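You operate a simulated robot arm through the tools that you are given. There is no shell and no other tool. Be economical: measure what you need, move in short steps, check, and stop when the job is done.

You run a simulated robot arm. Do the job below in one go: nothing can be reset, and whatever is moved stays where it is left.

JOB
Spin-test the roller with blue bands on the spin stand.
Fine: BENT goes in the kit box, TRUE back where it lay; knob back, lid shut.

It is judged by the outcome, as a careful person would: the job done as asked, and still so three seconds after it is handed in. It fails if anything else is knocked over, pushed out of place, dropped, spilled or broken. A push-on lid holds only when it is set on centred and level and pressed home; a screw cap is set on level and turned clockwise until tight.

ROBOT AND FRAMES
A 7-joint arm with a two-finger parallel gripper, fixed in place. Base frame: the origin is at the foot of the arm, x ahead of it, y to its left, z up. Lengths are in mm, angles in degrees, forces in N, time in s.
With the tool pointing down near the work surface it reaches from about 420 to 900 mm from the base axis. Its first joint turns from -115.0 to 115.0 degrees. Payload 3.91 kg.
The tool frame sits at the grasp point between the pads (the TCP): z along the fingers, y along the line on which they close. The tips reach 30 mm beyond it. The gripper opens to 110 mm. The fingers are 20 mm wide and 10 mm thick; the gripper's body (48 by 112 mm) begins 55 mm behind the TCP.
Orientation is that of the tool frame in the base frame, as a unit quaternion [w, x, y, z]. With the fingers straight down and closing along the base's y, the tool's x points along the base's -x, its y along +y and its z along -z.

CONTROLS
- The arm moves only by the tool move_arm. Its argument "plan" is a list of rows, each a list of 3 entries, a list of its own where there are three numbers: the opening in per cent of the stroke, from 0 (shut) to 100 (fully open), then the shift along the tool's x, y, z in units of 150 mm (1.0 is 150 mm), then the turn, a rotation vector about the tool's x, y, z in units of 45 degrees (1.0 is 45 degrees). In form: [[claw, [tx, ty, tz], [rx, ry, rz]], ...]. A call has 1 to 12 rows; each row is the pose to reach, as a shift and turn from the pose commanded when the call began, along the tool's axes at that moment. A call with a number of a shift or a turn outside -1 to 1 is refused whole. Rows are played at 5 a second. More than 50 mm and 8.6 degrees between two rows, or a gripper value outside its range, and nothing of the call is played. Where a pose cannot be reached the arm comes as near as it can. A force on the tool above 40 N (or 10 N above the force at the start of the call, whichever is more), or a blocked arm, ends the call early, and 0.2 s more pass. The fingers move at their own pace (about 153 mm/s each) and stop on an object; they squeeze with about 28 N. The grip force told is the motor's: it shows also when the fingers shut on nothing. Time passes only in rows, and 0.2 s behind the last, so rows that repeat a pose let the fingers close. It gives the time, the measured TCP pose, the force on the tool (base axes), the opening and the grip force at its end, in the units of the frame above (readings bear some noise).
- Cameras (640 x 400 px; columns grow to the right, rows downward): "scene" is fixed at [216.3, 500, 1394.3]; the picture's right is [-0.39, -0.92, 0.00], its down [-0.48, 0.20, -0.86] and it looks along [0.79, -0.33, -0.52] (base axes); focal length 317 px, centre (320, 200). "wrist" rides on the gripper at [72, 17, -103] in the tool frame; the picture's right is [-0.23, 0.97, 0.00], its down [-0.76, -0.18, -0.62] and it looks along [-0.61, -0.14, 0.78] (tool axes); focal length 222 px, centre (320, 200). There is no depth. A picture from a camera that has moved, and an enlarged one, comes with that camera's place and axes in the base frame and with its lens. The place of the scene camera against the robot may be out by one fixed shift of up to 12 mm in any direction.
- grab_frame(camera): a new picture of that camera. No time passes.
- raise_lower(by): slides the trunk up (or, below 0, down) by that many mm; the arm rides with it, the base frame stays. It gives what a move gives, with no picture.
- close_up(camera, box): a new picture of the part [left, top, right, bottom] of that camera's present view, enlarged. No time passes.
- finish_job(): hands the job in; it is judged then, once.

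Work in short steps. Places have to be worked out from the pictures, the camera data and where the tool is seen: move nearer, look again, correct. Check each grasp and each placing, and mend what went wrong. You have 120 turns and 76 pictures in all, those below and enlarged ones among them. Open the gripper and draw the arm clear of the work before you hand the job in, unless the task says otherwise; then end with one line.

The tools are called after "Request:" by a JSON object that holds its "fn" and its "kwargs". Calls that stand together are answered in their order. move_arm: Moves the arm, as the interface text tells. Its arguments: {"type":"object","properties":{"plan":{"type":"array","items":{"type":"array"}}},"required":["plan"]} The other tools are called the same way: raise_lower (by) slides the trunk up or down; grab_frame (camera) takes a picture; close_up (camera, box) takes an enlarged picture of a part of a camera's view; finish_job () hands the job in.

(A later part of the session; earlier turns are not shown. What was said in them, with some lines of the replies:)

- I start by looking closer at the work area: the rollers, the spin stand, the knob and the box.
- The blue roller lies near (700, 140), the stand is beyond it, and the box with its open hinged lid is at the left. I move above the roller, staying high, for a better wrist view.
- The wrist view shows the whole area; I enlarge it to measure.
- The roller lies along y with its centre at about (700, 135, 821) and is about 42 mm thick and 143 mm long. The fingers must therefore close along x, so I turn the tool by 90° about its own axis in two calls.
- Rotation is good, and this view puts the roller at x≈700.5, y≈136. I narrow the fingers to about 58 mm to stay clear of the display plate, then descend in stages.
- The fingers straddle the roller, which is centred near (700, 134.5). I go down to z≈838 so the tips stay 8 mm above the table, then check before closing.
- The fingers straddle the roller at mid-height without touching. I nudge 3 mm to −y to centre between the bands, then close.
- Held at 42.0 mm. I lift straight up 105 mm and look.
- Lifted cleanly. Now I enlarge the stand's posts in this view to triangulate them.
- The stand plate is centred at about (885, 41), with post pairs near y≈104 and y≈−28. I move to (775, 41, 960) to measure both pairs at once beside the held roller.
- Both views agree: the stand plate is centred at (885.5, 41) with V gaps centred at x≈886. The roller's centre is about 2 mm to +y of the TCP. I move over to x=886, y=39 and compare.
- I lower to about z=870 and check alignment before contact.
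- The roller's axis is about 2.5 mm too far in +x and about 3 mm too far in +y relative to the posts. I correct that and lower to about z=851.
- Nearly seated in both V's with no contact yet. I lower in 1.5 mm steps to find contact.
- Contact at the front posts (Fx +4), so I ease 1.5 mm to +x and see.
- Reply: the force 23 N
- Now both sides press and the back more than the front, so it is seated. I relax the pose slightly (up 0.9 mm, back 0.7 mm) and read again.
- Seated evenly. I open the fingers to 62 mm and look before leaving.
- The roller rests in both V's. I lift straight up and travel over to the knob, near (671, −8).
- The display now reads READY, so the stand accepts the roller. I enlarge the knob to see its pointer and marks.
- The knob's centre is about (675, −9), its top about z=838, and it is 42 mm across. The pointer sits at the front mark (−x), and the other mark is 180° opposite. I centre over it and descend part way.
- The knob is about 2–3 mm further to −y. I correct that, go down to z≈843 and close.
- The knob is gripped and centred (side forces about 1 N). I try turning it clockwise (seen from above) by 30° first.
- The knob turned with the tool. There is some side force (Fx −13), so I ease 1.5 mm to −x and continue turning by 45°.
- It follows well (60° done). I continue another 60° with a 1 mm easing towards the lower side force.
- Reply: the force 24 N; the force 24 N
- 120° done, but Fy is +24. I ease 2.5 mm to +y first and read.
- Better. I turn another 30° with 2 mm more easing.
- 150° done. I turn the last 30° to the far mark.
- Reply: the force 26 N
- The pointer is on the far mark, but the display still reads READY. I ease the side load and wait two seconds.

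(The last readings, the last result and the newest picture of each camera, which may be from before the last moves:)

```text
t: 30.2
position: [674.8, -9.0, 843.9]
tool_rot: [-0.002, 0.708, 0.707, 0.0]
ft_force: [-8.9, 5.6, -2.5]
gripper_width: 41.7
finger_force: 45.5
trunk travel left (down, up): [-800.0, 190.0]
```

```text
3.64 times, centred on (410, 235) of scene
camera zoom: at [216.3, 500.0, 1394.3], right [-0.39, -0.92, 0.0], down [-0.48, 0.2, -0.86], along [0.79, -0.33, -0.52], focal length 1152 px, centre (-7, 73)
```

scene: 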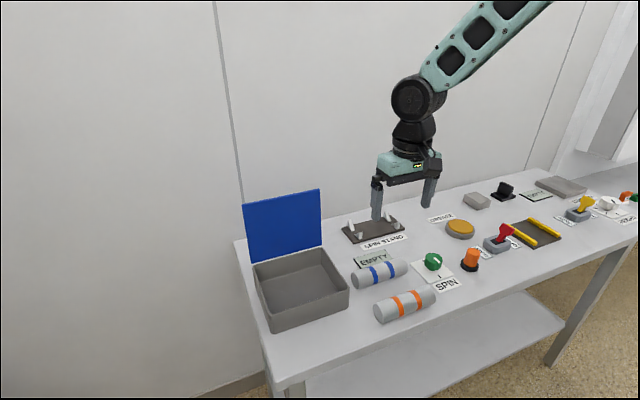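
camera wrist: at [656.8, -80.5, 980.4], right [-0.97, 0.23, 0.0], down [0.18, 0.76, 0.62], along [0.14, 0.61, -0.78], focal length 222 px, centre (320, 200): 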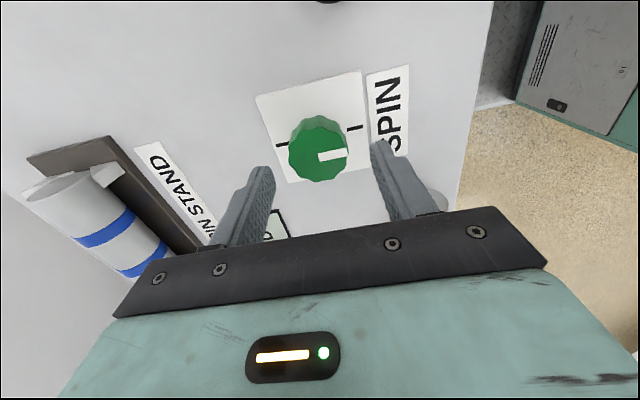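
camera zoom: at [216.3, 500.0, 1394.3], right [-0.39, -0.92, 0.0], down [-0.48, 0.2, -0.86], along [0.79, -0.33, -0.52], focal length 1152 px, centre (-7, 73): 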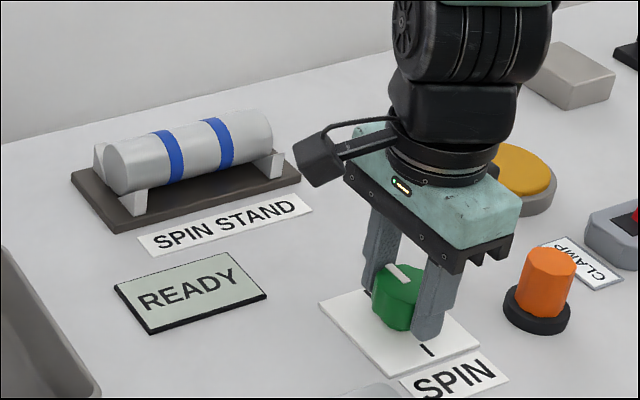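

Still READY, so the knob may be just short of its full travel. I turn it a few degrees further and watch the forces.

Request:
{"fn": "move_arm", "kwargs": {"plan": [[0, [0, 0, 0], [0, 0, 0.1]], [0, [0, 0, 0], [0, 0, 0.2]], [0, [0, 0, 0], [0, 0, 0.2]], [0, [0, 0, 0], [0, 0, 0.2]]]}}

Request:
{"fn": "close_up", "kwargs": {"camera": "scene", "box": [330, 180, 490, 290]}}

Request:
{"fn": "close_up", "kwargs": {"camera": "wrist", "box": [220, 80, 420, 220]}}

```text
t: 31.2
position: [676.0, -9.1, 845.8]
tool_rot: [-0.001, 0.761, 0.649, -0.001]
ft_force: [-18.6, 5.6, 13.5]
gripper_width: 41.5
finger_force: 44.9
trunk travel left (down, up): [-800.0, 190.0]
```

```text
3.64 times, centred on (410, 235) of scene
camera zoom: at [216.3, 500.0, 1394.3], right [-0.39, -0.92, 0.0], down [-0.48, 0.2, -0.86], along [0.79, -0.33, -0.52], focal length 1152 px, centre (-7, 73)
```

zoom: 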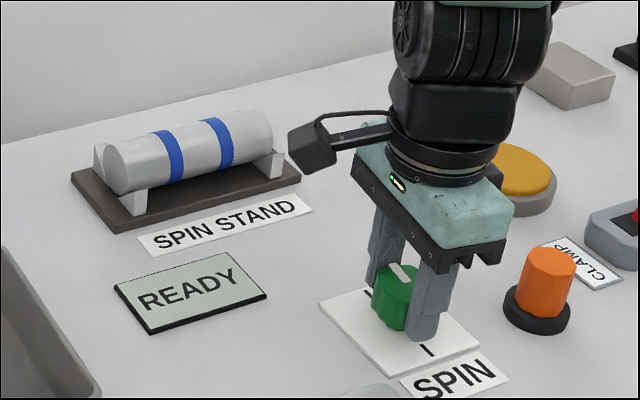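

```text
2.86 times, centred on (320, 150) of wrist
camera zoom: at [703.3, 61.4, 947.7], right [0.93, -0.38, 0.0], down [-0.29, -0.72, 0.62], along [-0.24, -0.58, -0.78], focal length 635 px, centre (320, 343)
```

zoom: 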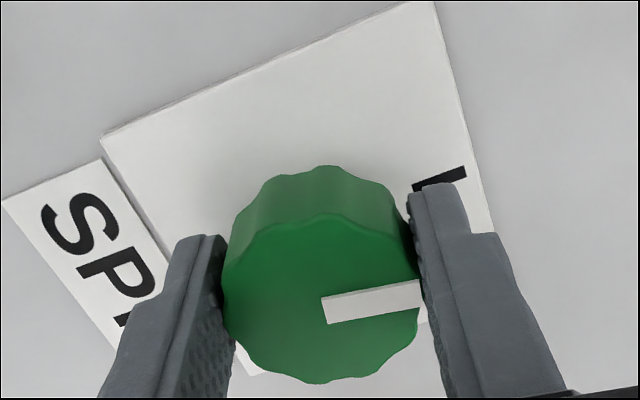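

No hard stop, and no change at 9° beyond. I turn back onto the mark, release the knob, rise clear and look at everything.

Request:
{"fn": "move_arm", "kwargs": {"plan": [[0, [0, 0, 0], [0, 0, -0.1]], [0, [0, 0, 0], [0, 0, -0.2]], [0, [0, 0, 0], [0, 0, -0.2]], [60, [0, 0, 0], [0, 0, -0.2]], [60, [0, 0, 0], [0, 0, -0.2]], [60, [0, 0, -0.2], [0, 0, -0.2]], [60, [0, 0, -0.5], [0, 0, -0.2]], [60, [0, 0, -0.8], [0, 0, -0.2]]]}}

Request:
{"fn": "grab_frame", "kwargs": {"camera": "scene"}}

Request:
{"fn": "close_up", "kwargs": {"camera": "scene", "box": [330, 180, 490, 290]}}

Request:
{"fn": "close_up", "kwargs": {"camera": "wrist", "box": [220, 20, 420, 160]}}

```text
t: 33.0
position: [677.4, -11.3, 965.9]
tool_rot: [0.0, 0.708, 0.706, 0.0]
ft_force: [0.3, 0.4, 0.1]
gripper_width: 66.3
finger_force: 0.1
trunk travel left (down, up): [-800.0, 190.0]
```

```text
34 pictures are left
```

scene: 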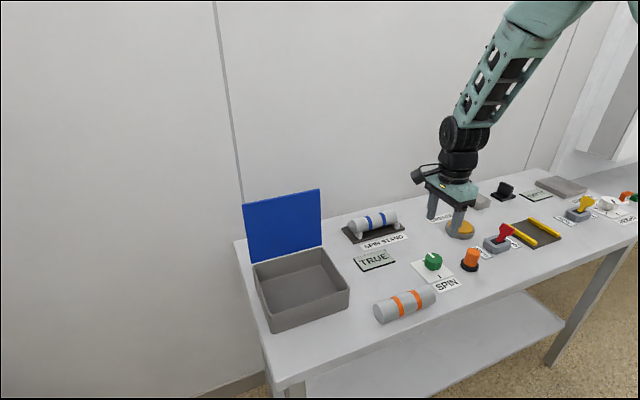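

```text
3.64 times, centred on (410, 235) of scene
camera zoom: at [216.3, 500.0, 1394.3], right [-0.39, -0.92, 0.0], down [-0.48, 0.2, -0.86], along [0.79, -0.33, -0.52], focal length 1152 px, centre (-7, 73)
```

zoom: 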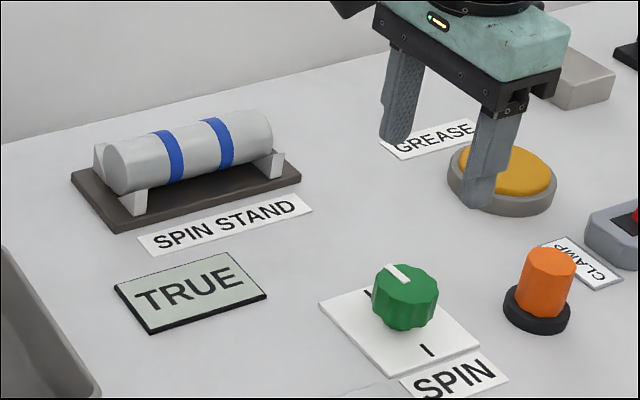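

```text
2.86 times, centred on (320, 90) of wrist
camera zoom: at [694.8, 62.8, 1068.7], right [0.97, -0.23, 0.0], down [-0.18, -0.76, 0.62], along [-0.14, -0.61, -0.78], focal length 635 px, centre (320, 514)
```

zoom: 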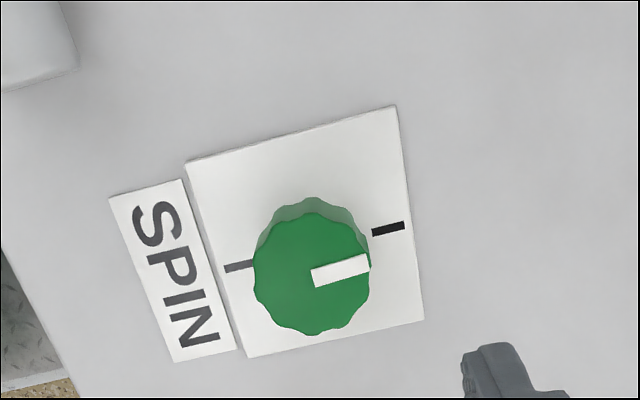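

The display now reads TRUE, so the roller goes back where it lay. I descend on the knob again to turn it back counter-clockwise.

Request:
{"fn": "move_arm", "kwargs": {"plan": [[60, [0.007, -0.01, 0.3], [0, 0, 0]], [60, [0.007, -0.01, 0.6], [0, 0, 0]], [60, [0.007, -0.01, 0.8], [0, 0, 0]], [0, [0.007, -0.01, 0.8], [0, 0, 0]], [0, [0.007, -0.01, 0.8], [0, 0, 0]], [0, [0.007, -0.01, 0.8], [0, 0, 0]]]}}

Request:
{"fn": "close_up", "kwargs": {"camera": "scene", "box": [330, 180, 490, 290]}}

```text
t: 34.4
position: [675.4, -8.2, 843.8]
tool_rot: [0.0, 0.708, 0.707, 0.0]
ft_force: [-0.7, -2.4, -10.9]
gripper_width: 41.6
finger_force: 45.4
trunk travel left (down, up): [-800.0, 190.0]
```

```text
3.64 times, centred on (410, 235) of scene
camera zoom: at [216.3, 500.0, 1394.3], right [-0.39, -0.92, 0.0], down [-0.48, 0.2, -0.86], along [0.79, -0.33, -0.52], focal length 1152 px, centre (-7, 73)
```

zoom: 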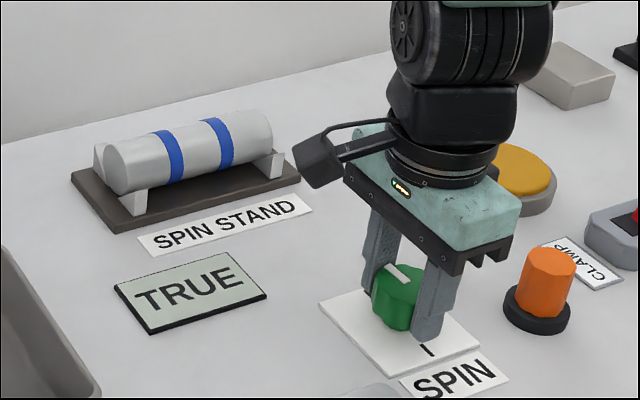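

Still TRUE, and the knob is gripped with low side forces. I turn back 45° counter-clockwise.

Request:
{"fn": "move_arm", "kwargs": {"plan": [[0, [0, 0, 0], [0, 0, -0.1667]], [0, [0, 0, 0], [0, 0, -0.3333]], [0, [0, 0, 0], [0, 0, -0.5]], [0, [0, 0, 0], [0, 0, -0.6667]], [0, [0, 0, 0], [0, 0, -0.8333]], [0, [0, 0, 0], [0, 0, -1.0]]]}}

```text
t: 35.8
position: [674.5, -8.4, 844.3]
tool_rot: [-0.002, 0.383, 0.924, -0.001]
ft_force: [-12.3, -1.2, -20.3]
gripper_width: 42.0
finger_force: 44.8
trunk travel left (down, up): [-800.0, 190.0]
```

Some load has built up (Fx −12, Fz −20). I ease 2 mm to −x and 1.5 mm down, and turn another 45°.

Request:
{"fn": "move_arm", "kwargs": {"plan": [[0, [0.0094, -0.0094, 0.012], [0, 0, -0.1667]], [0, [0.0094, -0.0094, 0.012], [0, 0, -0.3333]], [0, [0.0094, -0.0094, 0.012], [0, 0, -0.5]], [0, [0.0094, -0.0094, 0.012], [0, 0, -0.6667]], [0, [0.0094, -0.0094, 0.012], [0, 0, -0.8333]], [0, [0.0094, -0.0094, 0.012], [0, 0, -1.0]]]}}

```text
t: 37.2
position: [672.9, -11.0, 843.3]
tool_rot: [0.001, 0.0, 1.0, 0.0]
ft_force: [-9.5, -14.1, 16.2]
gripper_width: 41.4
finger_force: 45.3
trunk travel left (down, up): [-800.0, 190.0]
```

Half way. I ease again along the forces and turn another 45°.

Request:
{"fn": "move_arm", "kwargs": {"plan": [[0, [0.01, -0.015, -0.01], [0, 0, -0.1667]], [0, [0.01, -0.015, -0.01], [0, 0, -0.3333]], [0, [0.01, -0.015, -0.01], [0, 0, -0.5]], [0, [0.01, -0.015, -0.01], [0, 0, -0.6667]], [0, [0.01, -0.015, -0.01], [0, 0, -0.8333]], [0, [0.01, -0.015, -0.01], [0, 0, -1.0]]]}}

```text
t: 38.6
position: [673.4, -11.6, 843.5]
tool_rot: [0.0, -0.383, 0.924, 0.0]
ft_force: [11.3, -13.8, -11.0]
gripper_width: 41.5
finger_force: 44.9
trunk travel left (down, up): [-800.0, 190.0]
```

One more 45° with easing, to bring the pointer to the front mark.

Request:
{"fn": "move_arm", "kwargs": {"plan": [[0, [0.0024, -0.018, 0.004], [0, 0, -0.1667]], [0, [0.0024, -0.018, 0.004], [0, 0, -0.3333]], [0, [0.0024, -0.018, 0.004], [0, 0, -0.5]], [0, [0.0024, -0.018, 0.004], [0, 0, -0.6667]], [0, [0.0024, -0.018, 0.004], [0, 0, -0.8333]], [0, [0.0024, -0.018, 0.004], [0, 0, -1.0]], [0, [0.0024, -0.018, 0.004], [0, 0, -1.0]]]}}

Request:
{"fn": "close_up", "kwargs": {"camera": "scene", "box": [330, 180, 490, 290]}}

```text
t: 40.2
position: [675.7, -13.2, 843.8]
tool_rot: [0.001, -0.707, 0.708, 0.001]
ft_force: [18.1, -4.9, -6.2]
gripper_width: 42.0
finger_force: 45.0
trunk travel left (down, up): [-800.0, 190.0]
```

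```text
3.64 times, centred on (410, 235) of scene
camera zoom: at [216.3, 500.0, 1394.3], right [-0.39, -0.92, 0.0], down [-0.48, 0.2, -0.86], along [0.79, -0.33, -0.52], focal length 1152 px, centre (-7, 73)
```

zoom: 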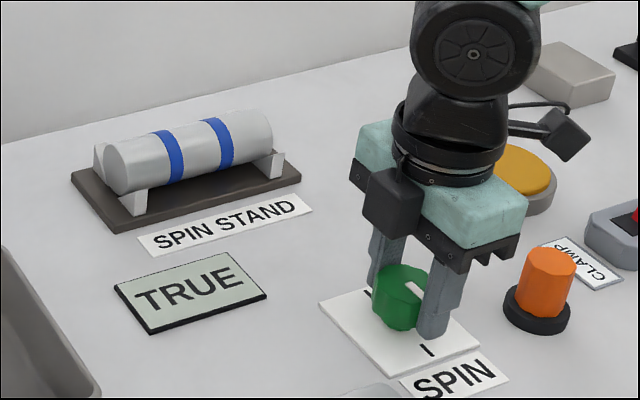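

The pointer is back at the front. I ease the load, release and rise to verify the knob.

Request:
{"fn": "move_arm", "kwargs": {"plan": [[0, [0.005, -0.02, 0], [0, 0, 0]], [0, [0.005, -0.02, 0], [0, 0, 0]], [60, [0.005, -0.02, 0], [0, 0, 0]], [60, [0.005, -0.02, 0], [0, 0, 0]], [60, [0.005, -0.02, -0.2], [0, 0, 0]], [60, [0.005, -0.02, -0.5], [0, 0, 0]], [60, [0.005, -0.02, -0.8], [0, 0, 0]], [60, [0.005, -0.02, -0.9], [0, 0, 0]]]}}

Request:
{"fn": "grab_frame", "kwargs": {"camera": "scene"}}

Request:
{"fn": "close_up", "kwargs": {"camera": "wrist", "box": [220, 20, 420, 160]}}

```text
t: 42.0
position: [676.8, -13.1, 979.6]
tool_rot: [-0.001, 0.707, -0.707, -0.001]
ft_force: [-0.4, 0.4, 0.7]
gripper_width: 66.0
finger_force: 0.1
trunk travel left (down, up): [-800.0, 190.0]
```

```text
29 pictures are left
```

scene: 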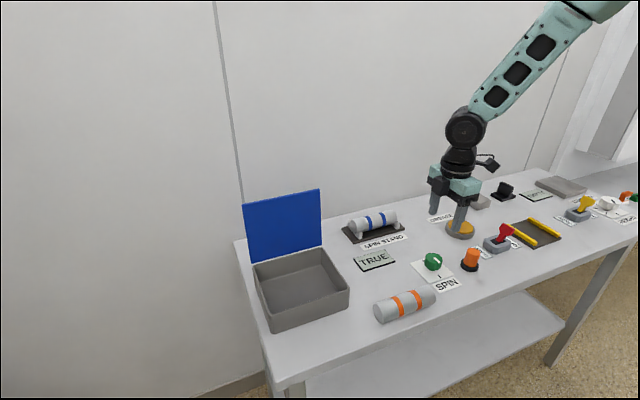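

```text
2.86 times, centred on (320, 90) of wrist
camera zoom: at [659.1, -84.5, 1082.6], right [-0.97, 0.23, 0.0], down [0.18, 0.76, 0.62], along [0.14, 0.61, -0.78], focal length 635 px, centre (320, 514)
```

zoom: 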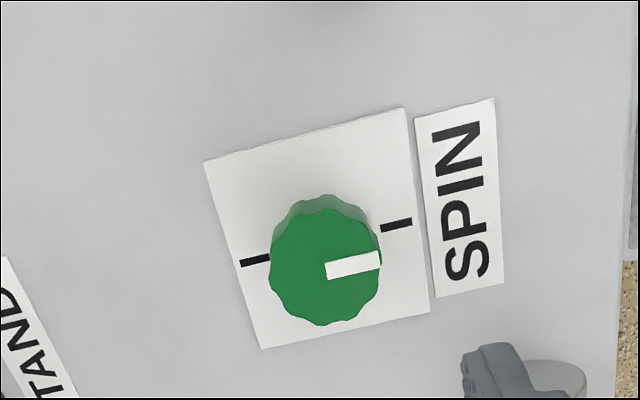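

The knob is back on its front mark. I return over the stand to the pose where I released the roller.

Request:
{"fn": "move_arm", "kwargs": {"plan": [[57, [-0.05, -0.25, 0], [0, 0, 0]], [57, [-0.1, -0.5, 0], [0, 0, 0]], [57, [-0.15, -0.75, 0], [0, 0, 0]], [57, [-0.2, -1.0, 0], [0, 0, 0]]]}}

Request:
{"fn": "move_arm", "kwargs": {"plan": [[57, [-0.06, -0.2, 0], [0, 0, 0]], [57, [-0.129, -0.39, 0], [0, 0, 0]], [57, [-0.129, -0.39, 0.25], [0, 0, 0]], [57, [-0.129, -0.39, 0.4], [0, 0, 0]], [57, [-0.129, -0.39, 0.4], [0, 0, 0]]]}}

Request:
{"fn": "grab_frame", "kwargs": {"camera": "wrist"}}

```text
t: 43.0
position: [825.0, 16.9, 976.6]
tool_rot: [-0.001, -0.706, 0.708, 0.0]
ft_force: [0.2, -0.6, 0.4]
gripper_width: 62.5
finger_force: 0.1
trunk travel left (down, up): [-800.0, 190.0]
```

```text
t: 44.2
position: [884.9, 35.4, 919.6]
tool_rot: [0.001, -0.707, 0.707, 0.0]
ft_force: [0.0, -0.1, 1.2]
gripper_width: 62.7
finger_force: 0.1
trunk travel left (down, up): [-800.0, 190.0]
```

```text
27 pictures are left
camera wrist: at [867.1, -36.1, 1023.2], right [-0.97, 0.23, 0.0], down [0.18, 0.76, 0.62], along [0.14, 0.61, -0.78], focal length 222 px, centre (320, 200)
```

wrist: 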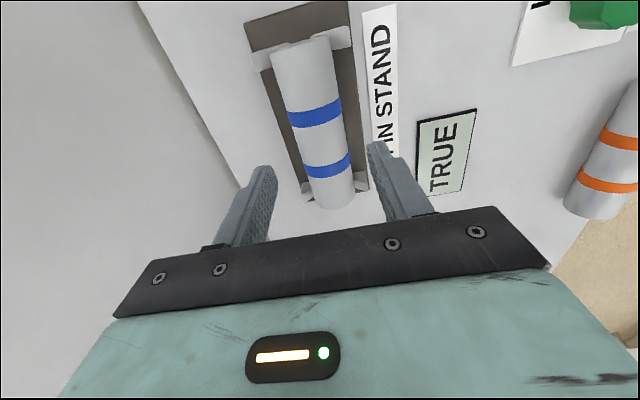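

Aligned, with the roller undisturbed. I descend to z≈849, close, and check.

Request:
{"fn": "move_arm", "kwargs": {"plan": [[57, [-0.003, 0, 0.2], [0, 0, 0]], [57, [-0.003, 0, 0.4], [0, 0, 0]], [57, [-0.003, 0, 0.475], [0, 0, 0]], [57, [-0.003, 0, 0.475], [0, 0, 0]], [0, [-0.003, 0, 0.475], [0, 0, 0]], [0, [-0.003, 0, 0.475], [0, 0, 0]], [0, [-0.003, 0, 0.475], [0, 0, 0]]]}}

```text
t: 45.8
position: [887.6, 37.4, 847.1]
tool_rot: [0.001, -0.706, 0.708, 0.0]
ft_force: [-6.9, -0.1, 1.6]
gripper_width: 42.4
finger_force: 27.9
trunk travel left (down, up): [-800.0, 190.0]
```

Gripped at 42.4 mm. I lift straight up 100 mm and check the hold.

Request:
{"fn": "move_arm", "kwargs": {"plan": [[0, [0, 0, -0.05], [0, 0, 0]], [0, [0, 0, -0.2], [0, 0, 0]], [0, [0, 0, -0.45], [0, 0, 0]], [0, [0, 0, -0.7], [0, 0, 0]]]}}

Request:
{"fn": "grab_frame", "kwargs": {"camera": "wrist"}}

```text
t: 46.8
position: [885.2, 35.3, 949.4]
tool_rot: [0.0, -0.706, 0.708, 0.0]
ft_force: [0.8, 0.5, -2.5]
gripper_width: 42.1
finger_force: 28.2
trunk travel left (down, up): [-800.0, 190.0]
```

```text
26 pictures are left
camera wrist: at [867.8, -35.7, 1053.1], right [-0.97, 0.23, 0.0], down [0.18, 0.76, 0.62], along [0.14, 0.61, -0.78], focal length 222 px, centre (320, 200)
```

wrist: 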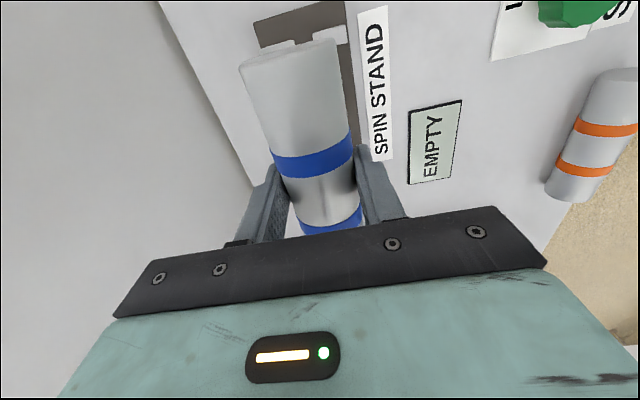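

The hold looks the same as the first time and the display reads EMPTY. I carry the roller back over its original place.

Request:
{"fn": "move_arm", "kwargs": {"plan": [[0, [-0.1, 0.225, 0], [0, 0, 0]], [0, [-0.2, 0.45, 0], [0, 0, 0]], [0, [-0.3, 0.675, 0], [0, 0, 0]], [0, [-0.4, 0.9, 0], [0, 0, 0]]]}}

Request:
{"fn": "move_arm", "kwargs": {"plan": [[0, [-0.12, 0.16, 0], [0, 0, 0]], [0, [-0.24, 0.327, 0], [0, 0, 0]], [0, [-0.24, 0.327, 0.2], [0, 0, 0]], [0, [-0.24, 0.327, 0.4], [0, 0, 0]], [0, [-0.24, 0.327, 0.4], [0, 0, 0]]]}}

```text
t: 47.8
position: [749.3, 96.2, 950.9]
tool_rot: [0.0, -0.706, 0.708, 0.001]
ft_force: [0.1, -0.6, -3.0]
gripper_width: 42.0
finger_force: 28.2
trunk travel left (down, up): [-800.0, 190.0]
```

```text
t: 49.0
position: [700.4, 132.4, 890.7]
tool_rot: [0.0, -0.706, 0.708, 0.0]
ft_force: [0.6, -0.4, -1.4]
gripper_width: 42.3
finger_force: 27.9
trunk travel left (down, up): [-800.0, 190.0]
```

In place above home at (700.4, 132.4). I lower to z≈841 and then step to contact.

Request:
{"fn": "move_arm", "kwargs": {"plan": [[0, [0, -0.003, 0.15], [0, 0, 0]], [0, [0, -0.003, 0.28], [0, 0, 0]], [0, [0, -0.003, 0.33], [0, 0, 0]], [0, [0, -0.003, 0.33], [0, 0, 0]]]}}

Request:
{"fn": "move_arm", "kwargs": {"plan": [[0, [0, 0, 0.007], [0, 0, 0]], [0, [0, 0, 0.013], [0, 0, 0]], [0, [0, 0, 0.013], [0, 0, 0]]]}}

Request:
{"fn": "close_up", "kwargs": {"camera": "scene", "box": [310, 190, 470, 290]}}

```text
t: 50.0
position: [701.2, 131.8, 841.1]
tool_rot: [0.0, -0.707, 0.708, 0.0]
ft_force: [-0.3, -0.1, -2.0]
gripper_width: 42.2
finger_force: 28.2
trunk travel left (down, up): [-800.0, 190.0]
```

```text
t: 50.8
position: [700.9, 134.2, 839.6]
tool_rot: [0.0, -0.707, 0.708, 0.0]
ft_force: [0.6, 0.7, -2.4]
gripper_width: 42.0
finger_force: 28.0
trunk travel left (down, up): [-800.0, 190.0]
```

```text
4.00 times, centred on (390, 240) of scene
camera zoom: at [216.3, 500.0, 1394.3], right [-0.39, -0.92, 0.0], down [-0.48, 0.2, -0.86], along [0.79, -0.33, -0.52], focal length 1268 px, centre (40, 40)
```

zoom: 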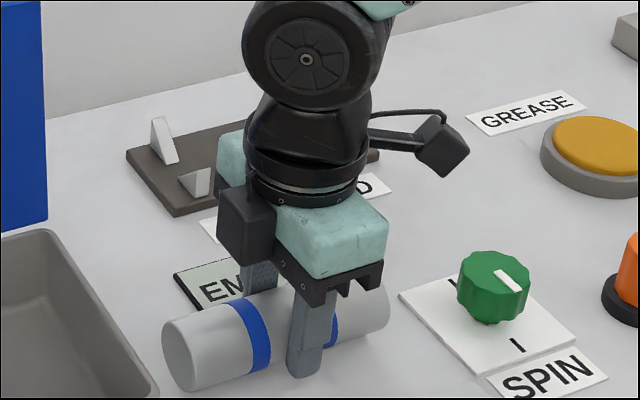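

Very close to the original picture. I continue down in 1 mm steps to contact.

Request:
{"fn": "move_arm", "kwargs": {"plan": [[0, [0, 0, 0.006], [0, 0, 0]], [0, [0, 0, 0.012], [0, 0, 0]], [0, [0, 0, 0.012], [0, 0, 0]]]}}

```text
t: 51.6
position: [700.6, 133.2, 838.6]
tool_rot: [0.0, -0.707, 0.708, 0.0]
ft_force: [-0.2, -0.4, -2.4]
gripper_width: 42.0
finger_force: 27.6
trunk travel left (down, up): [-800.0, 190.0]
```

Request:
{"fn": "move_arm", "kwargs": {"plan": [[0, [0, 0, 0.006], [0, 0, 0]], [0, [0, 0, 0.012], [0, 0, 0]], [0, [0, 0, 0.012], [0, 0, 0]]]}}

```text
t: 52.4
position: [701.4, 134.0, 838.7]
tool_rot: [0.0, -0.706, 0.708, -0.001]
ft_force: [-0.1, 0.6, -1.7]
gripper_width: 42.0
finger_force: 28.5
trunk travel left (down, up): [-800.0, 190.0]
```

The force shows no contact yet (about −2 N is the roller's weight). I step down a little more.

Request:
{"fn": "move_arm", "kwargs": {"plan": [[0, [0, 0, 0.006], [0, 0, 0]], [0, [0, 0, 0.012], [0, 0, 0]], [0, [0, 0, 0.012], [0, 0, 0]]]}}

```text
t: 53.2
position: [702.0, 132.0, 835.9]
tool_rot: [0.0, -0.706, 0.708, 0.0]
ft_force: [-0.3, -0.1, -1.8]
gripper_width: 42.1
finger_force: 28.1
trunk travel left (down, up): [-800.0, 190.0]
```

Request:
{"fn": "move_arm", "kwargs": {"plan": [[0, [0, 0, 0.005], [0, 0, 0]], [0, [0, 0, 0.01], [0, 0, 0]], [0, [0, 0, 0.01], [0, 0, 0]]]}}

Request:
{"fn": "close_up", "kwargs": {"camera": "scene", "box": [340, 230, 420, 300]}}

```text
t: 54.0
position: [700.6, 133.1, 834.3]
tool_rot: [-0.001, -0.707, 0.708, 0.0]
ft_force: [0.3, 0.6, -1.3]
gripper_width: 41.9
finger_force: 27.5
trunk travel left (down, up): [-800.0, 190.0]
```

```text
5.71 times, centred on (380, 265) of scene
camera zoom: at [216.3, 500.0, 1394.3], right [-0.39, -0.92, 0.0], down [-0.48, 0.2, -0.86], along [0.79, -0.33, -0.52], focal length 1811 px, centre (-23, -171)
```

zoom: 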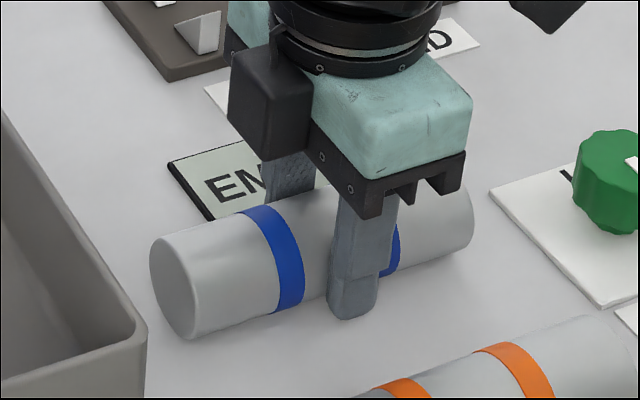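

By the picture the roller is within about a millimetre of the table. One more small step.

Request:
{"fn": "move_arm", "kwargs": {"plan": [[0, [0, 0, 0.005], [0, 0, 0]], [0, [0, 0, 0.01], [0, 0, 0]], [0, [0, 0, 0.01], [0, 0, 0]]]}}

```text
t: 54.8
position: [701.4, 132.7, 833.2]
tool_rot: [0.002, -0.706, 0.708, 0.0]
ft_force: [-1.4, 2.3, 12.5]
gripper_width: 42.4
finger_force: 28.3
trunk travel left (down, up): [-800.0, 190.0]
```

Contact (Fz +12). I ease up 0.8 mm and open only to about 49 mm, to avoid pushing the display plate, then rise straight up.

Request:
{"fn": "move_arm", "kwargs": {"plan": [[0, [0, 0, -0.006], [0, 0, 0]], [41, [0, 0, -0.006], [0, 0, 0]], [44.5, [0, 0, -0.006], [0, 0, 0]], [44.5, [0, 0, -0.006], [0, 0, 0]]]}}

Request:
{"fn": "move_arm", "kwargs": {"plan": [[44.5, [0, 0, -0.05], [0, 0, 0]], [50, [0, 0, -0.15], [0, 0, 0]], [50, [0, 0, -0.4], [0, 0, 0]], [50, [0, 0, -0.7], [0, 0, 0]], [50, [0, 0, -1.0], [0, 0, 0]]]}}

Request:
{"fn": "close_up", "kwargs": {"camera": "scene", "box": [230, 170, 490, 332]}}

Request:
{"fn": "grab_frame", "kwargs": {"camera": "wrist"}}

```text
t: 55.8
position: [700.8, 131.0, 832.4]
tool_rot: [-0.001, -0.706, 0.708, 0.001]
ft_force: [-2.5, -0.5, -2.0]
gripper_width: 48.0
finger_force: 0.1
trunk travel left (down, up): [-800.0, 190.0]
```

```text
t: 57.0
position: [701.6, 132.8, 979.4]
tool_rot: [0.0, -0.706, 0.708, -0.001]
ft_force: [0.0, 0.2, -0.4]
gripper_width: 54.7
finger_force: 0.0
trunk travel left (down, up): [-800.0, 190.0]
```

```text
2.46 times, centred on (360, 251) of scene
camera zoom: at [216.3, 500.0, 1394.3], right [-0.39, -0.92, 0.0], down [-0.48, 0.2, -0.86], along [0.79, -0.33, -0.52], focal length 780 px, centre (222, 74)
```

zoom: 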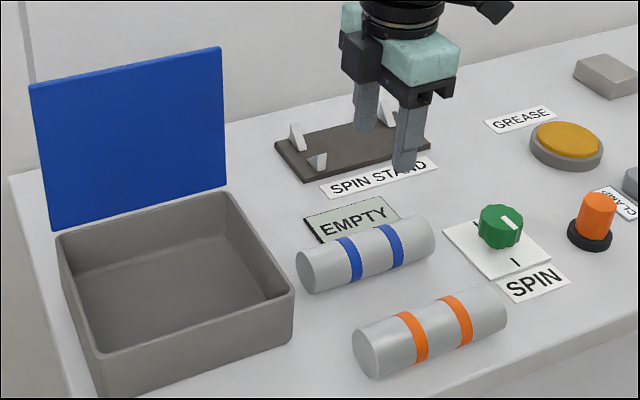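

```text
22 pictures are left
camera wrist: at [685.3, 60.6, 1083.5], right [-0.97, 0.23, 0.0], down [0.18, 0.76, 0.62], along [0.14, 0.61, -0.78], focal length 222 px, centre (320, 200)
```

wrist: 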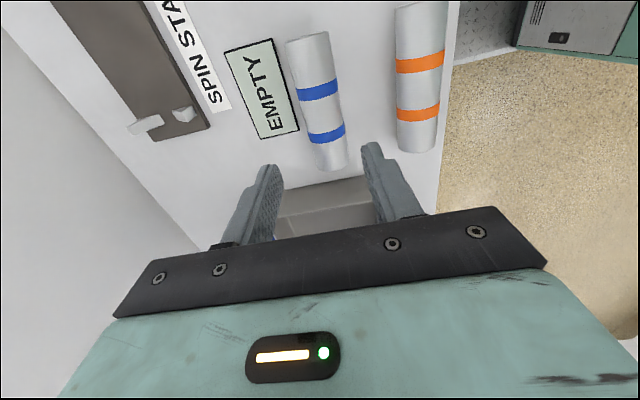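

The roller is back where it lay, and the knob and display are fine. Next is the lid, so I rise and shift toward the box to measure it.

Request:
{"fn": "move_arm", "kwargs": {"plan": [[50, [0, 0, -0.3], [0, 0, 0]], [60, [0, 0, -0.6], [0, 0, 0]], [80, [0, 0, -0.9], [0, 0, 0]], [100, [-0.2, 0.1, -1.0], [0, 0, 0]], [100, [-0.5, 0.2, -1.0], [0, 0, 0]], [100, [-0.7, 0.3, -1.0], [0, 0, 0]]]}}

Request:
{"fn": "grab_frame", "kwargs": {"camera": "wrist"}}

Request:
{"fn": "close_up", "kwargs": {"camera": "scene", "box": [220, 170, 380, 340]}}

```text
t: 58.4
position: [655.3, 239.1, 1132.1]
tool_rot: [0.0, -0.706, 0.708, 0.0]
ft_force: [0.2, -0.3, -0.7]
gripper_width: 109.9
finger_force: 0.1
trunk travel left (down, up): [-800.0, 190.0]
```

```text
21 pictures are left
camera wrist: at [637.9, 166.2, 1235.7], right [-0.97, 0.23, 0.0], down [0.18, 0.76, 0.62], along [0.14, 0.61, -0.78], focal length 222 px, centre (320, 200)
```

wrist: 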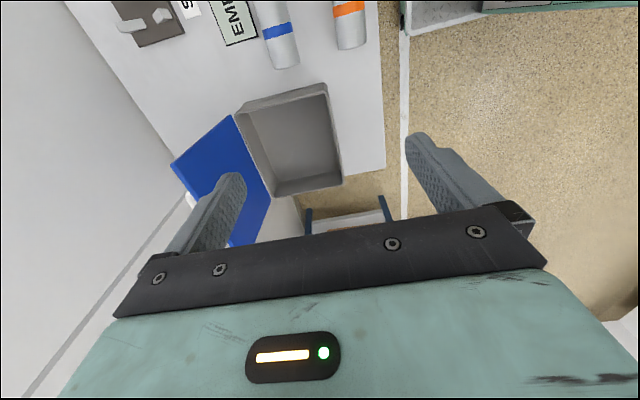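

```text
2.35 times, centred on (300, 255) of scene
camera zoom: at [216.3, 500.0, 1394.3], right [-0.39, -0.92, 0.0], down [-0.48, 0.2, -0.86], along [0.79, -0.33, -0.52], focal length 746 px, centre (367, 71)
```

zoom: 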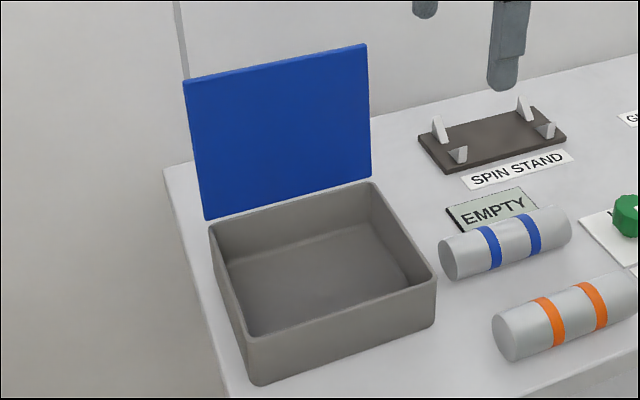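

The lid leans back about 8°. Its top edge is near x≈820, z≈1030, its hinge near x≈797, z≈870, and it spans y from 243 to 424. I go over it with open fingers to straddle the top edge, so that the rear finger can swing it forward.

Request:
{"fn": "move_arm", "kwargs": {"plan": [[100, [-0.15, -0.2, 0], [0, 0, 0]], [100, [-0.31, -0.42, 0], [0, 0, 0]], [100, [-0.46, -0.66, 0], [0, 0, 0]], [100, [-0.62, -0.913, 0], [0, 0, 0]], [100, [-0.62, -0.913, 0], [0, 0, 0]]]}}

Request:
{"fn": "grab_frame", "kwargs": {"camera": "wrist"}}

Request:
{"fn": "grab_frame", "kwargs": {"camera": "scene"}}

```text
t: 59.6
position: [779.0, 322.0, 1134.8]
tool_rot: [0.0, -0.707, 0.707, 0.0]
ft_force: [-0.8, -0.4, 0.2]
gripper_width: 109.7
finger_force: 0.0
out of reach, approached as far as the arm can: row 4, 5
trunk travel left (down, up): [-800.0, 190.0]
```

```text
19 pictures are left
camera wrist: at [761.5, 250.6, 1237.5], right [-0.97, 0.23, 0.0], down [0.18, 0.76, 0.62], along [0.14, 0.61, -0.78], focal length 222 px, centre (320, 200)
```

wrist: 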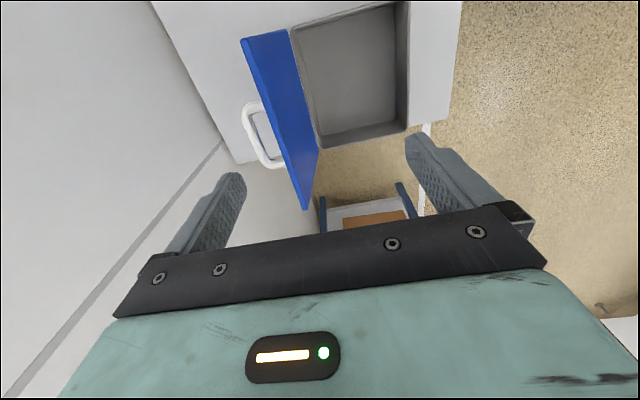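

```text
18 pictures are left
```

scene: 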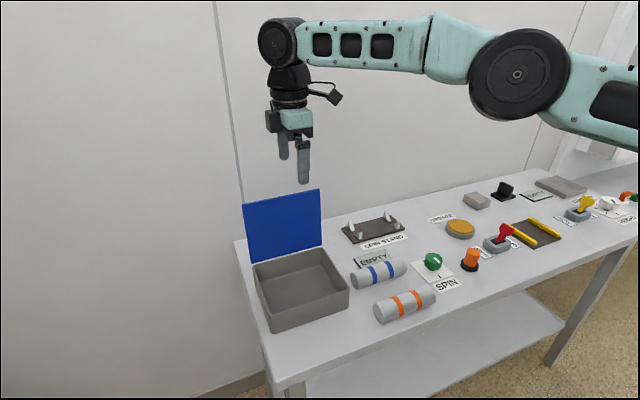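

The lid has a U handle on its back at y≈300–365, so the rear finger must go down beside it. I shift to y≈272, which also brings it within reach.

Request:
{"fn": "move_arm", "kwargs": {"plan": [[100, [0.15, 0, 0], [0, 0, 0]], [100, [0.333, -0.04, 0], [0, 0, 0]], [100, [0.333, -0.04, 0], [0, 0, 0]]]}}

Request:
{"fn": "grab_frame", "kwargs": {"camera": "wrist"}}

```text
t: 60.4
position: [784.4, 270.6, 1134.8]
tool_rot: [0.0, -0.707, 0.708, 0.0]
ft_force: [0.2, 0.8, 0.0]
gripper_width: 109.9
finger_force: 0.0
trunk travel left (down, up): [-800.0, 190.0]
```

```text
17 pictures are left
camera wrist: at [766.9, 197.6, 1237.6], right [-0.97, 0.23, 0.0], down [0.18, 0.76, 0.62], along [0.14, 0.61, -0.78], focal length 222 px, centre (320, 200)
```

wrist: 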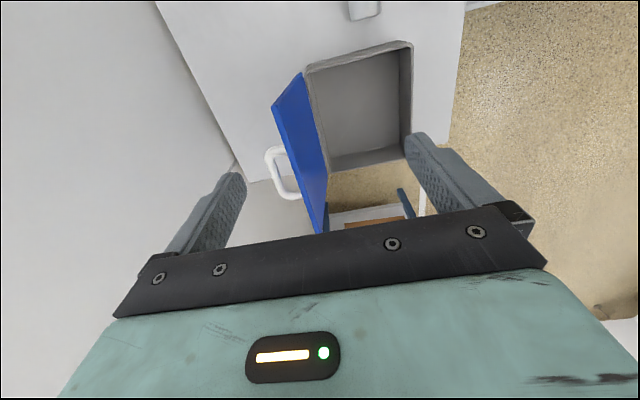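

The handle begins at y≈298, so the finger at y 261–281 clears it. I lower to z≈1042 with the tips about 17 mm below the lid's top edge.

Request:
{"fn": "move_arm", "kwargs": {"plan": [[100, [0, -0.02, 0.25], [0, 0, 0]], [100, [0, -0.02, 0.45], [0, 0, 0]], [100, [0, -0.02, 0.62], [0, 0, 0]]]}}

Request:
{"fn": "grab_frame", "kwargs": {"camera": "wrist"}}

Request:
{"fn": "close_up", "kwargs": {"camera": "scene", "box": [220, 120, 360, 280]}}

```text
t: 61.2
position: [787.7, 272.3, 1039.3]
tool_rot: [-0.001, -0.706, 0.708, 0.0]
ft_force: [0.1, -0.6, 0.6]
gripper_width: 110.1
finger_force: 0.0
trunk travel left (down, up): [-800.0, 190.0]
```

```text
16 pictures are left
camera wrist: at [769.8, 200.9, 1142.2], right [-0.97, 0.23, 0.0], down [0.18, 0.76, 0.62], along [0.14, 0.61, -0.78], focal length 222 px, centre (320, 200)
```

wrist: 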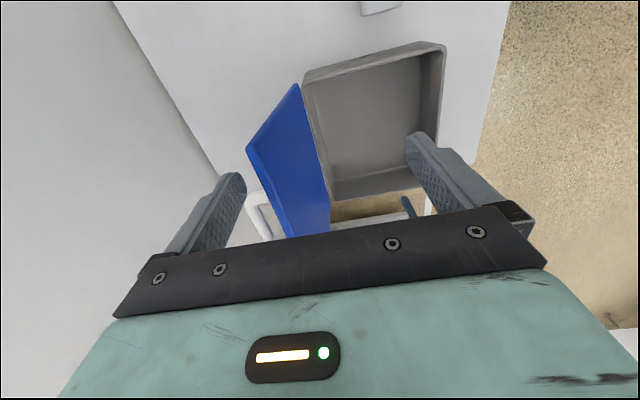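

```text
2.50 times, centred on (290, 200) of scene
camera zoom: at [216.3, 500.0, 1394.3], right [-0.39, -0.92, 0.0], down [-0.48, 0.2, -0.86], along [0.79, -0.33, -0.52], focal length 792 px, centre (395, 200)
```

zoom: 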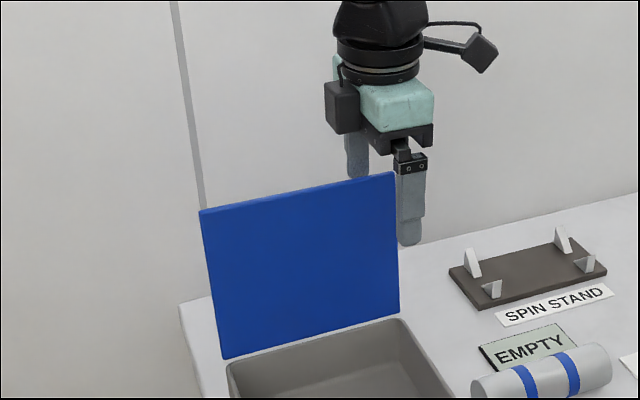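

The rear finger is behind the lid beside the handle. I pull toward −x along the hinge arc to about 15° forward and check.

Request:
{"fn": "move_arm", "kwargs": {"plan": [[100, [0, 0.1, 0], [0, 0, 0]], [100, [0, 0.2, 0], [0, 0, 0]], [100, [0, 0.3, 0], [0, 0, 0]], [100, [0, 0.38, 0.01], [0, 0, 0]], [100, [0, 0.46, 0.02], [0, 0, 0]], [100, [0, 0.547, 0.027], [0, 0, 0]]]}}

Request:
{"fn": "close_up", "kwargs": {"camera": "scene", "box": [220, 120, 360, 280]}}

```text
t: 62.6
position: [705.7, 271.7, 1035.2]
tool_rot: [0.0, -0.707, 0.707, 0.0]
ft_force: [0.2, 0.0, 1.0]
gripper_width: 109.8
finger_force: 0.1
trunk travel left (down, up): [-800.0, 190.0]
```

```text
2.50 times, centred on (290, 200) of scene
camera zoom: at [216.3, 500.0, 1394.3], right [-0.39, -0.92, 0.0], down [-0.48, 0.2, -0.86], along [0.79, -0.33, -0.52], focal length 792 px, centre (395, 200)
```

zoom: 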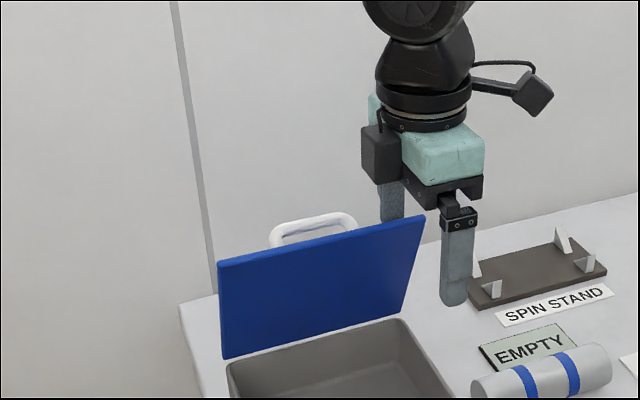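

The lid follows and stays with the finger. I continue along the arc to about 60°.

Request:
{"fn": "move_arm", "kwargs": {"plan": [[100, [0, 0.11, 0.04], [0, 0, 0]], [100, [0, 0.22, 0.09], [0, 0, 0]], [100, [0, 0.32, 0.16], [0, 0, 0]], [100, [0, 0.42, 0.24], [0, 0, 0]], [100, [0, 0.5, 0.34], [0, 0, 0]], [100, [0, 0.56, 0.43], [0, 0, 0]]]}}

Request:
{"fn": "close_up", "kwargs": {"camera": "scene", "box": [220, 150, 380, 330]}}

```text
t: 64.0
position: [621.9, 269.5, 969.5]
tool_rot: [-0.001, -0.707, 0.707, 0.0]
ft_force: [0.2, -1.4, 0.1]
gripper_width: 110.0
finger_force: 0.1
trunk travel left (down, up): [-800.0, 190.0]
```

```text
2.22 times, centred on (300, 240) of scene
camera zoom: at [216.3, 500.0, 1394.3], right [-0.39, -0.92, 0.0], down [-0.48, 0.2, -0.86], along [0.79, -0.33, -0.52], focal length 704 px, centre (364, 111)
```

zoom: 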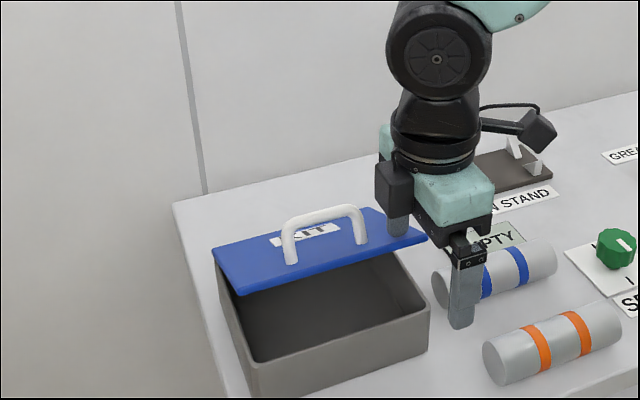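

Lid about 60–65° over. I continue down the arc nearly to closed.

Request:
{"fn": "move_arm", "kwargs": {"plan": [[100, [0, 0.03, 0.09], [0, 0, 0]], [100, [0, 0.07, 0.18], [0, 0, 0]], [100, [0, 0.1, 0.27], [0, 0, 0]], [100, [0, 0.11, 0.34], [0, 0, 0]], [100, [0, 0.12, 0.4], [0, 0, 0]]]}}

Request:
{"fn": "close_up", "kwargs": {"camera": "scene", "box": [220, 170, 380, 340]}}

```text
t: 65.2
position: [604.8, 269.6, 908.0]
tool_rot: [0.0, -0.707, 0.708, 0.0]
ft_force: [0.2, -0.1, 0.6]
gripper_width: 110.0
finger_force: 0.1
trunk travel left (down, up): [-800.0, 190.0]
```

```text
2.35 times, centred on (300, 255) of scene
camera zoom: at [216.3, 500.0, 1394.3], right [-0.39, -0.92, 0.0], down [-0.48, 0.2, -0.86], along [0.79, -0.33, -0.52], focal length 746 px, centre (367, 71)
```

zoom: 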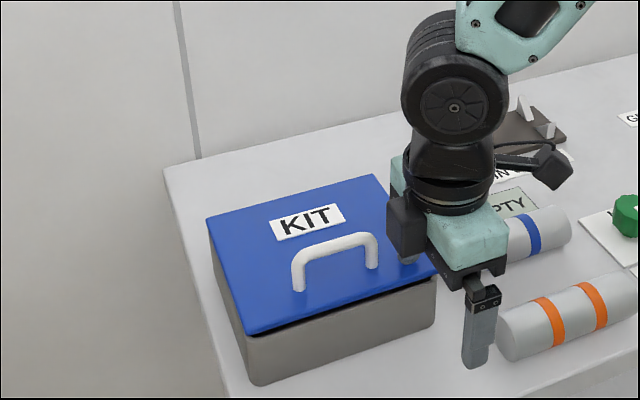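

Almost shut, with a small gap at the front. I press straight down in small steps until it meets the rim.

Request:
{"fn": "move_arm", "kwargs": {"plan": [[100, [0, 0, 0.015], [0, 0, 0]], [100, [0, 0, 0.03], [0, 0, 0]], [100, [0, 0, 0.045], [0, 0, 0]], [100, [0, 0, 0.06], [0, 0, 0]], [100, [0, 0, 0.06], [0, 0, 0]]]}}

```text
t: 66.4
position: [603.7, 272.2, 902.5]
tool_rot: [0.001, -0.706, 0.708, 0.0]
ft_force: [-1.6, -5.6, 17.5]
gripper_width: 109.1
finger_force: 0.1
trunk travel left (down, up): [-800.0, 190.0]
```

It is now resisting (Fz +17). I press a little more to be sure it is home, then look.

Request:
{"fn": "move_arm", "kwargs": {"plan": [[100, [0, 0, 0.01], [0, 0, 0]], [100, [0, 0, 0.015], [0, 0, 0]], [100, [0, 0, 0.015], [0, 0, 0]]]}}

Request:
{"fn": "close_up", "kwargs": {"camera": "scene", "box": [220, 170, 380, 340]}}

```text
t: 67.1
position: [605.7, 270.1, 902.4]
tool_rot: [0.003, -0.705, 0.709, 0.0]
ft_force: [-6.1, -8.1, 22.0]
gripper_width: 107.4
finger_force: 0.2
trunk travel left (down, up): [-800.0, 190.0]
stopped in row 3: the force on the tool passed its limit (the readings are from after the stop); the commanded pose is now the measured one
```

```text
2.35 times, centred on (300, 255) of scene
camera zoom: at [216.3, 500.0, 1394.3], right [-0.39, -0.92, 0.0], down [-0.48, 0.2, -0.86], along [0.79, -0.33, -0.52], focal length 746 px, centre (367, 71)
```

zoom: 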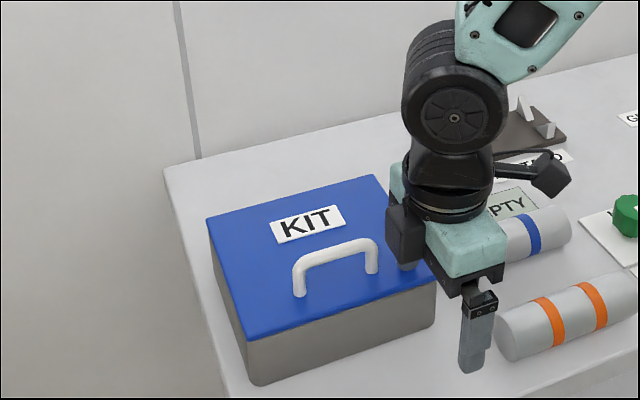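

The lid is shut on the rim all round. I raise the arm straight up, clear of the work, for a final check.

Request:
{"fn": "move_arm", "kwargs": {"plan": [[100, [0, 0, -0.1], [0, 0, 0]], [100, [0, 0, -0.4], [0, 0, 0]], [100, [0, 0, -0.7], [0, 0, 0]], [100, [0, 0, -1.0], [0, 0, 0]]]}}

Request:
{"fn": "move_arm", "kwargs": {"plan": [[100, [0, 0.1, -0.2], [0, 0, 0]], [100, [0, 0.2, -0.4], [0, 0, 0]], [100, [0, 0.3, -0.6], [0, 0, 0]]]}}

Request:
{"fn": "grab_frame", "kwargs": {"camera": "scene"}}

Request:
{"fn": "close_up", "kwargs": {"camera": "scene", "box": [230, 170, 490, 332]}}

```text
t: 68.1
position: [605.3, 266.2, 1044.2]
tool_rot: [0.002, -0.707, 0.707, -0.001]
ft_force: [0.5, 0.4, 0.3]
gripper_width: 109.8
finger_force: 0.1
trunk travel left (down, up): [-800.0, 190.0]
```

```text
t: 68.9
position: [558.1, 268.5, 1138.2]
tool_rot: [0.002, -0.707, 0.708, 0.0]
ft_force: [0.1, 0.1, 0.0]
gripper_width: 109.7
finger_force: 0.0
trunk travel left (down, up): [-800.0, 190.0]
```

```text
10 pictures are left
```

scene: 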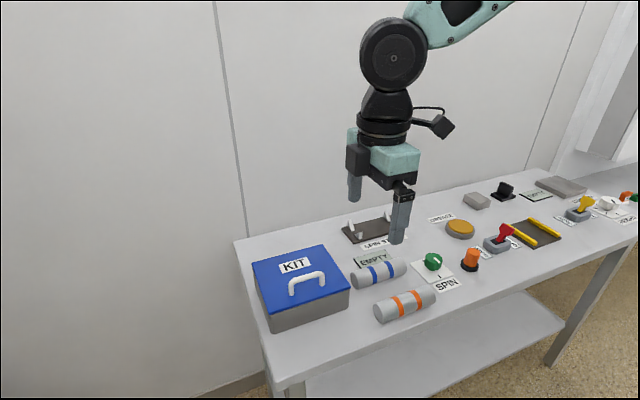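

```text
2.46 times, centred on (360, 251) of scene
camera zoom: at [216.3, 500.0, 1394.3], right [-0.39, -0.92, 0.0], down [-0.48, 0.2, -0.86], along [0.79, -0.33, -0.52], focal length 780 px, centre (222, 74)
```

zoom: 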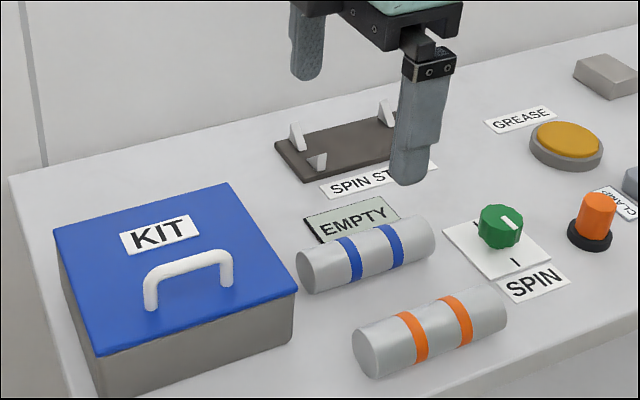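

The final check shows the roller back in its place, the knob at its start mark, the kit lid shut, the gripper open and the arm clear. I hand it in.

Request:
{"fn": "finish_job", "kwargs": {}}

```text
The job is handed in.
```

The blue-banded roller tested TRUE, so it is back where it lay to within about 2 mm; the knob is back at its starting mark and the kit box lid is shut.
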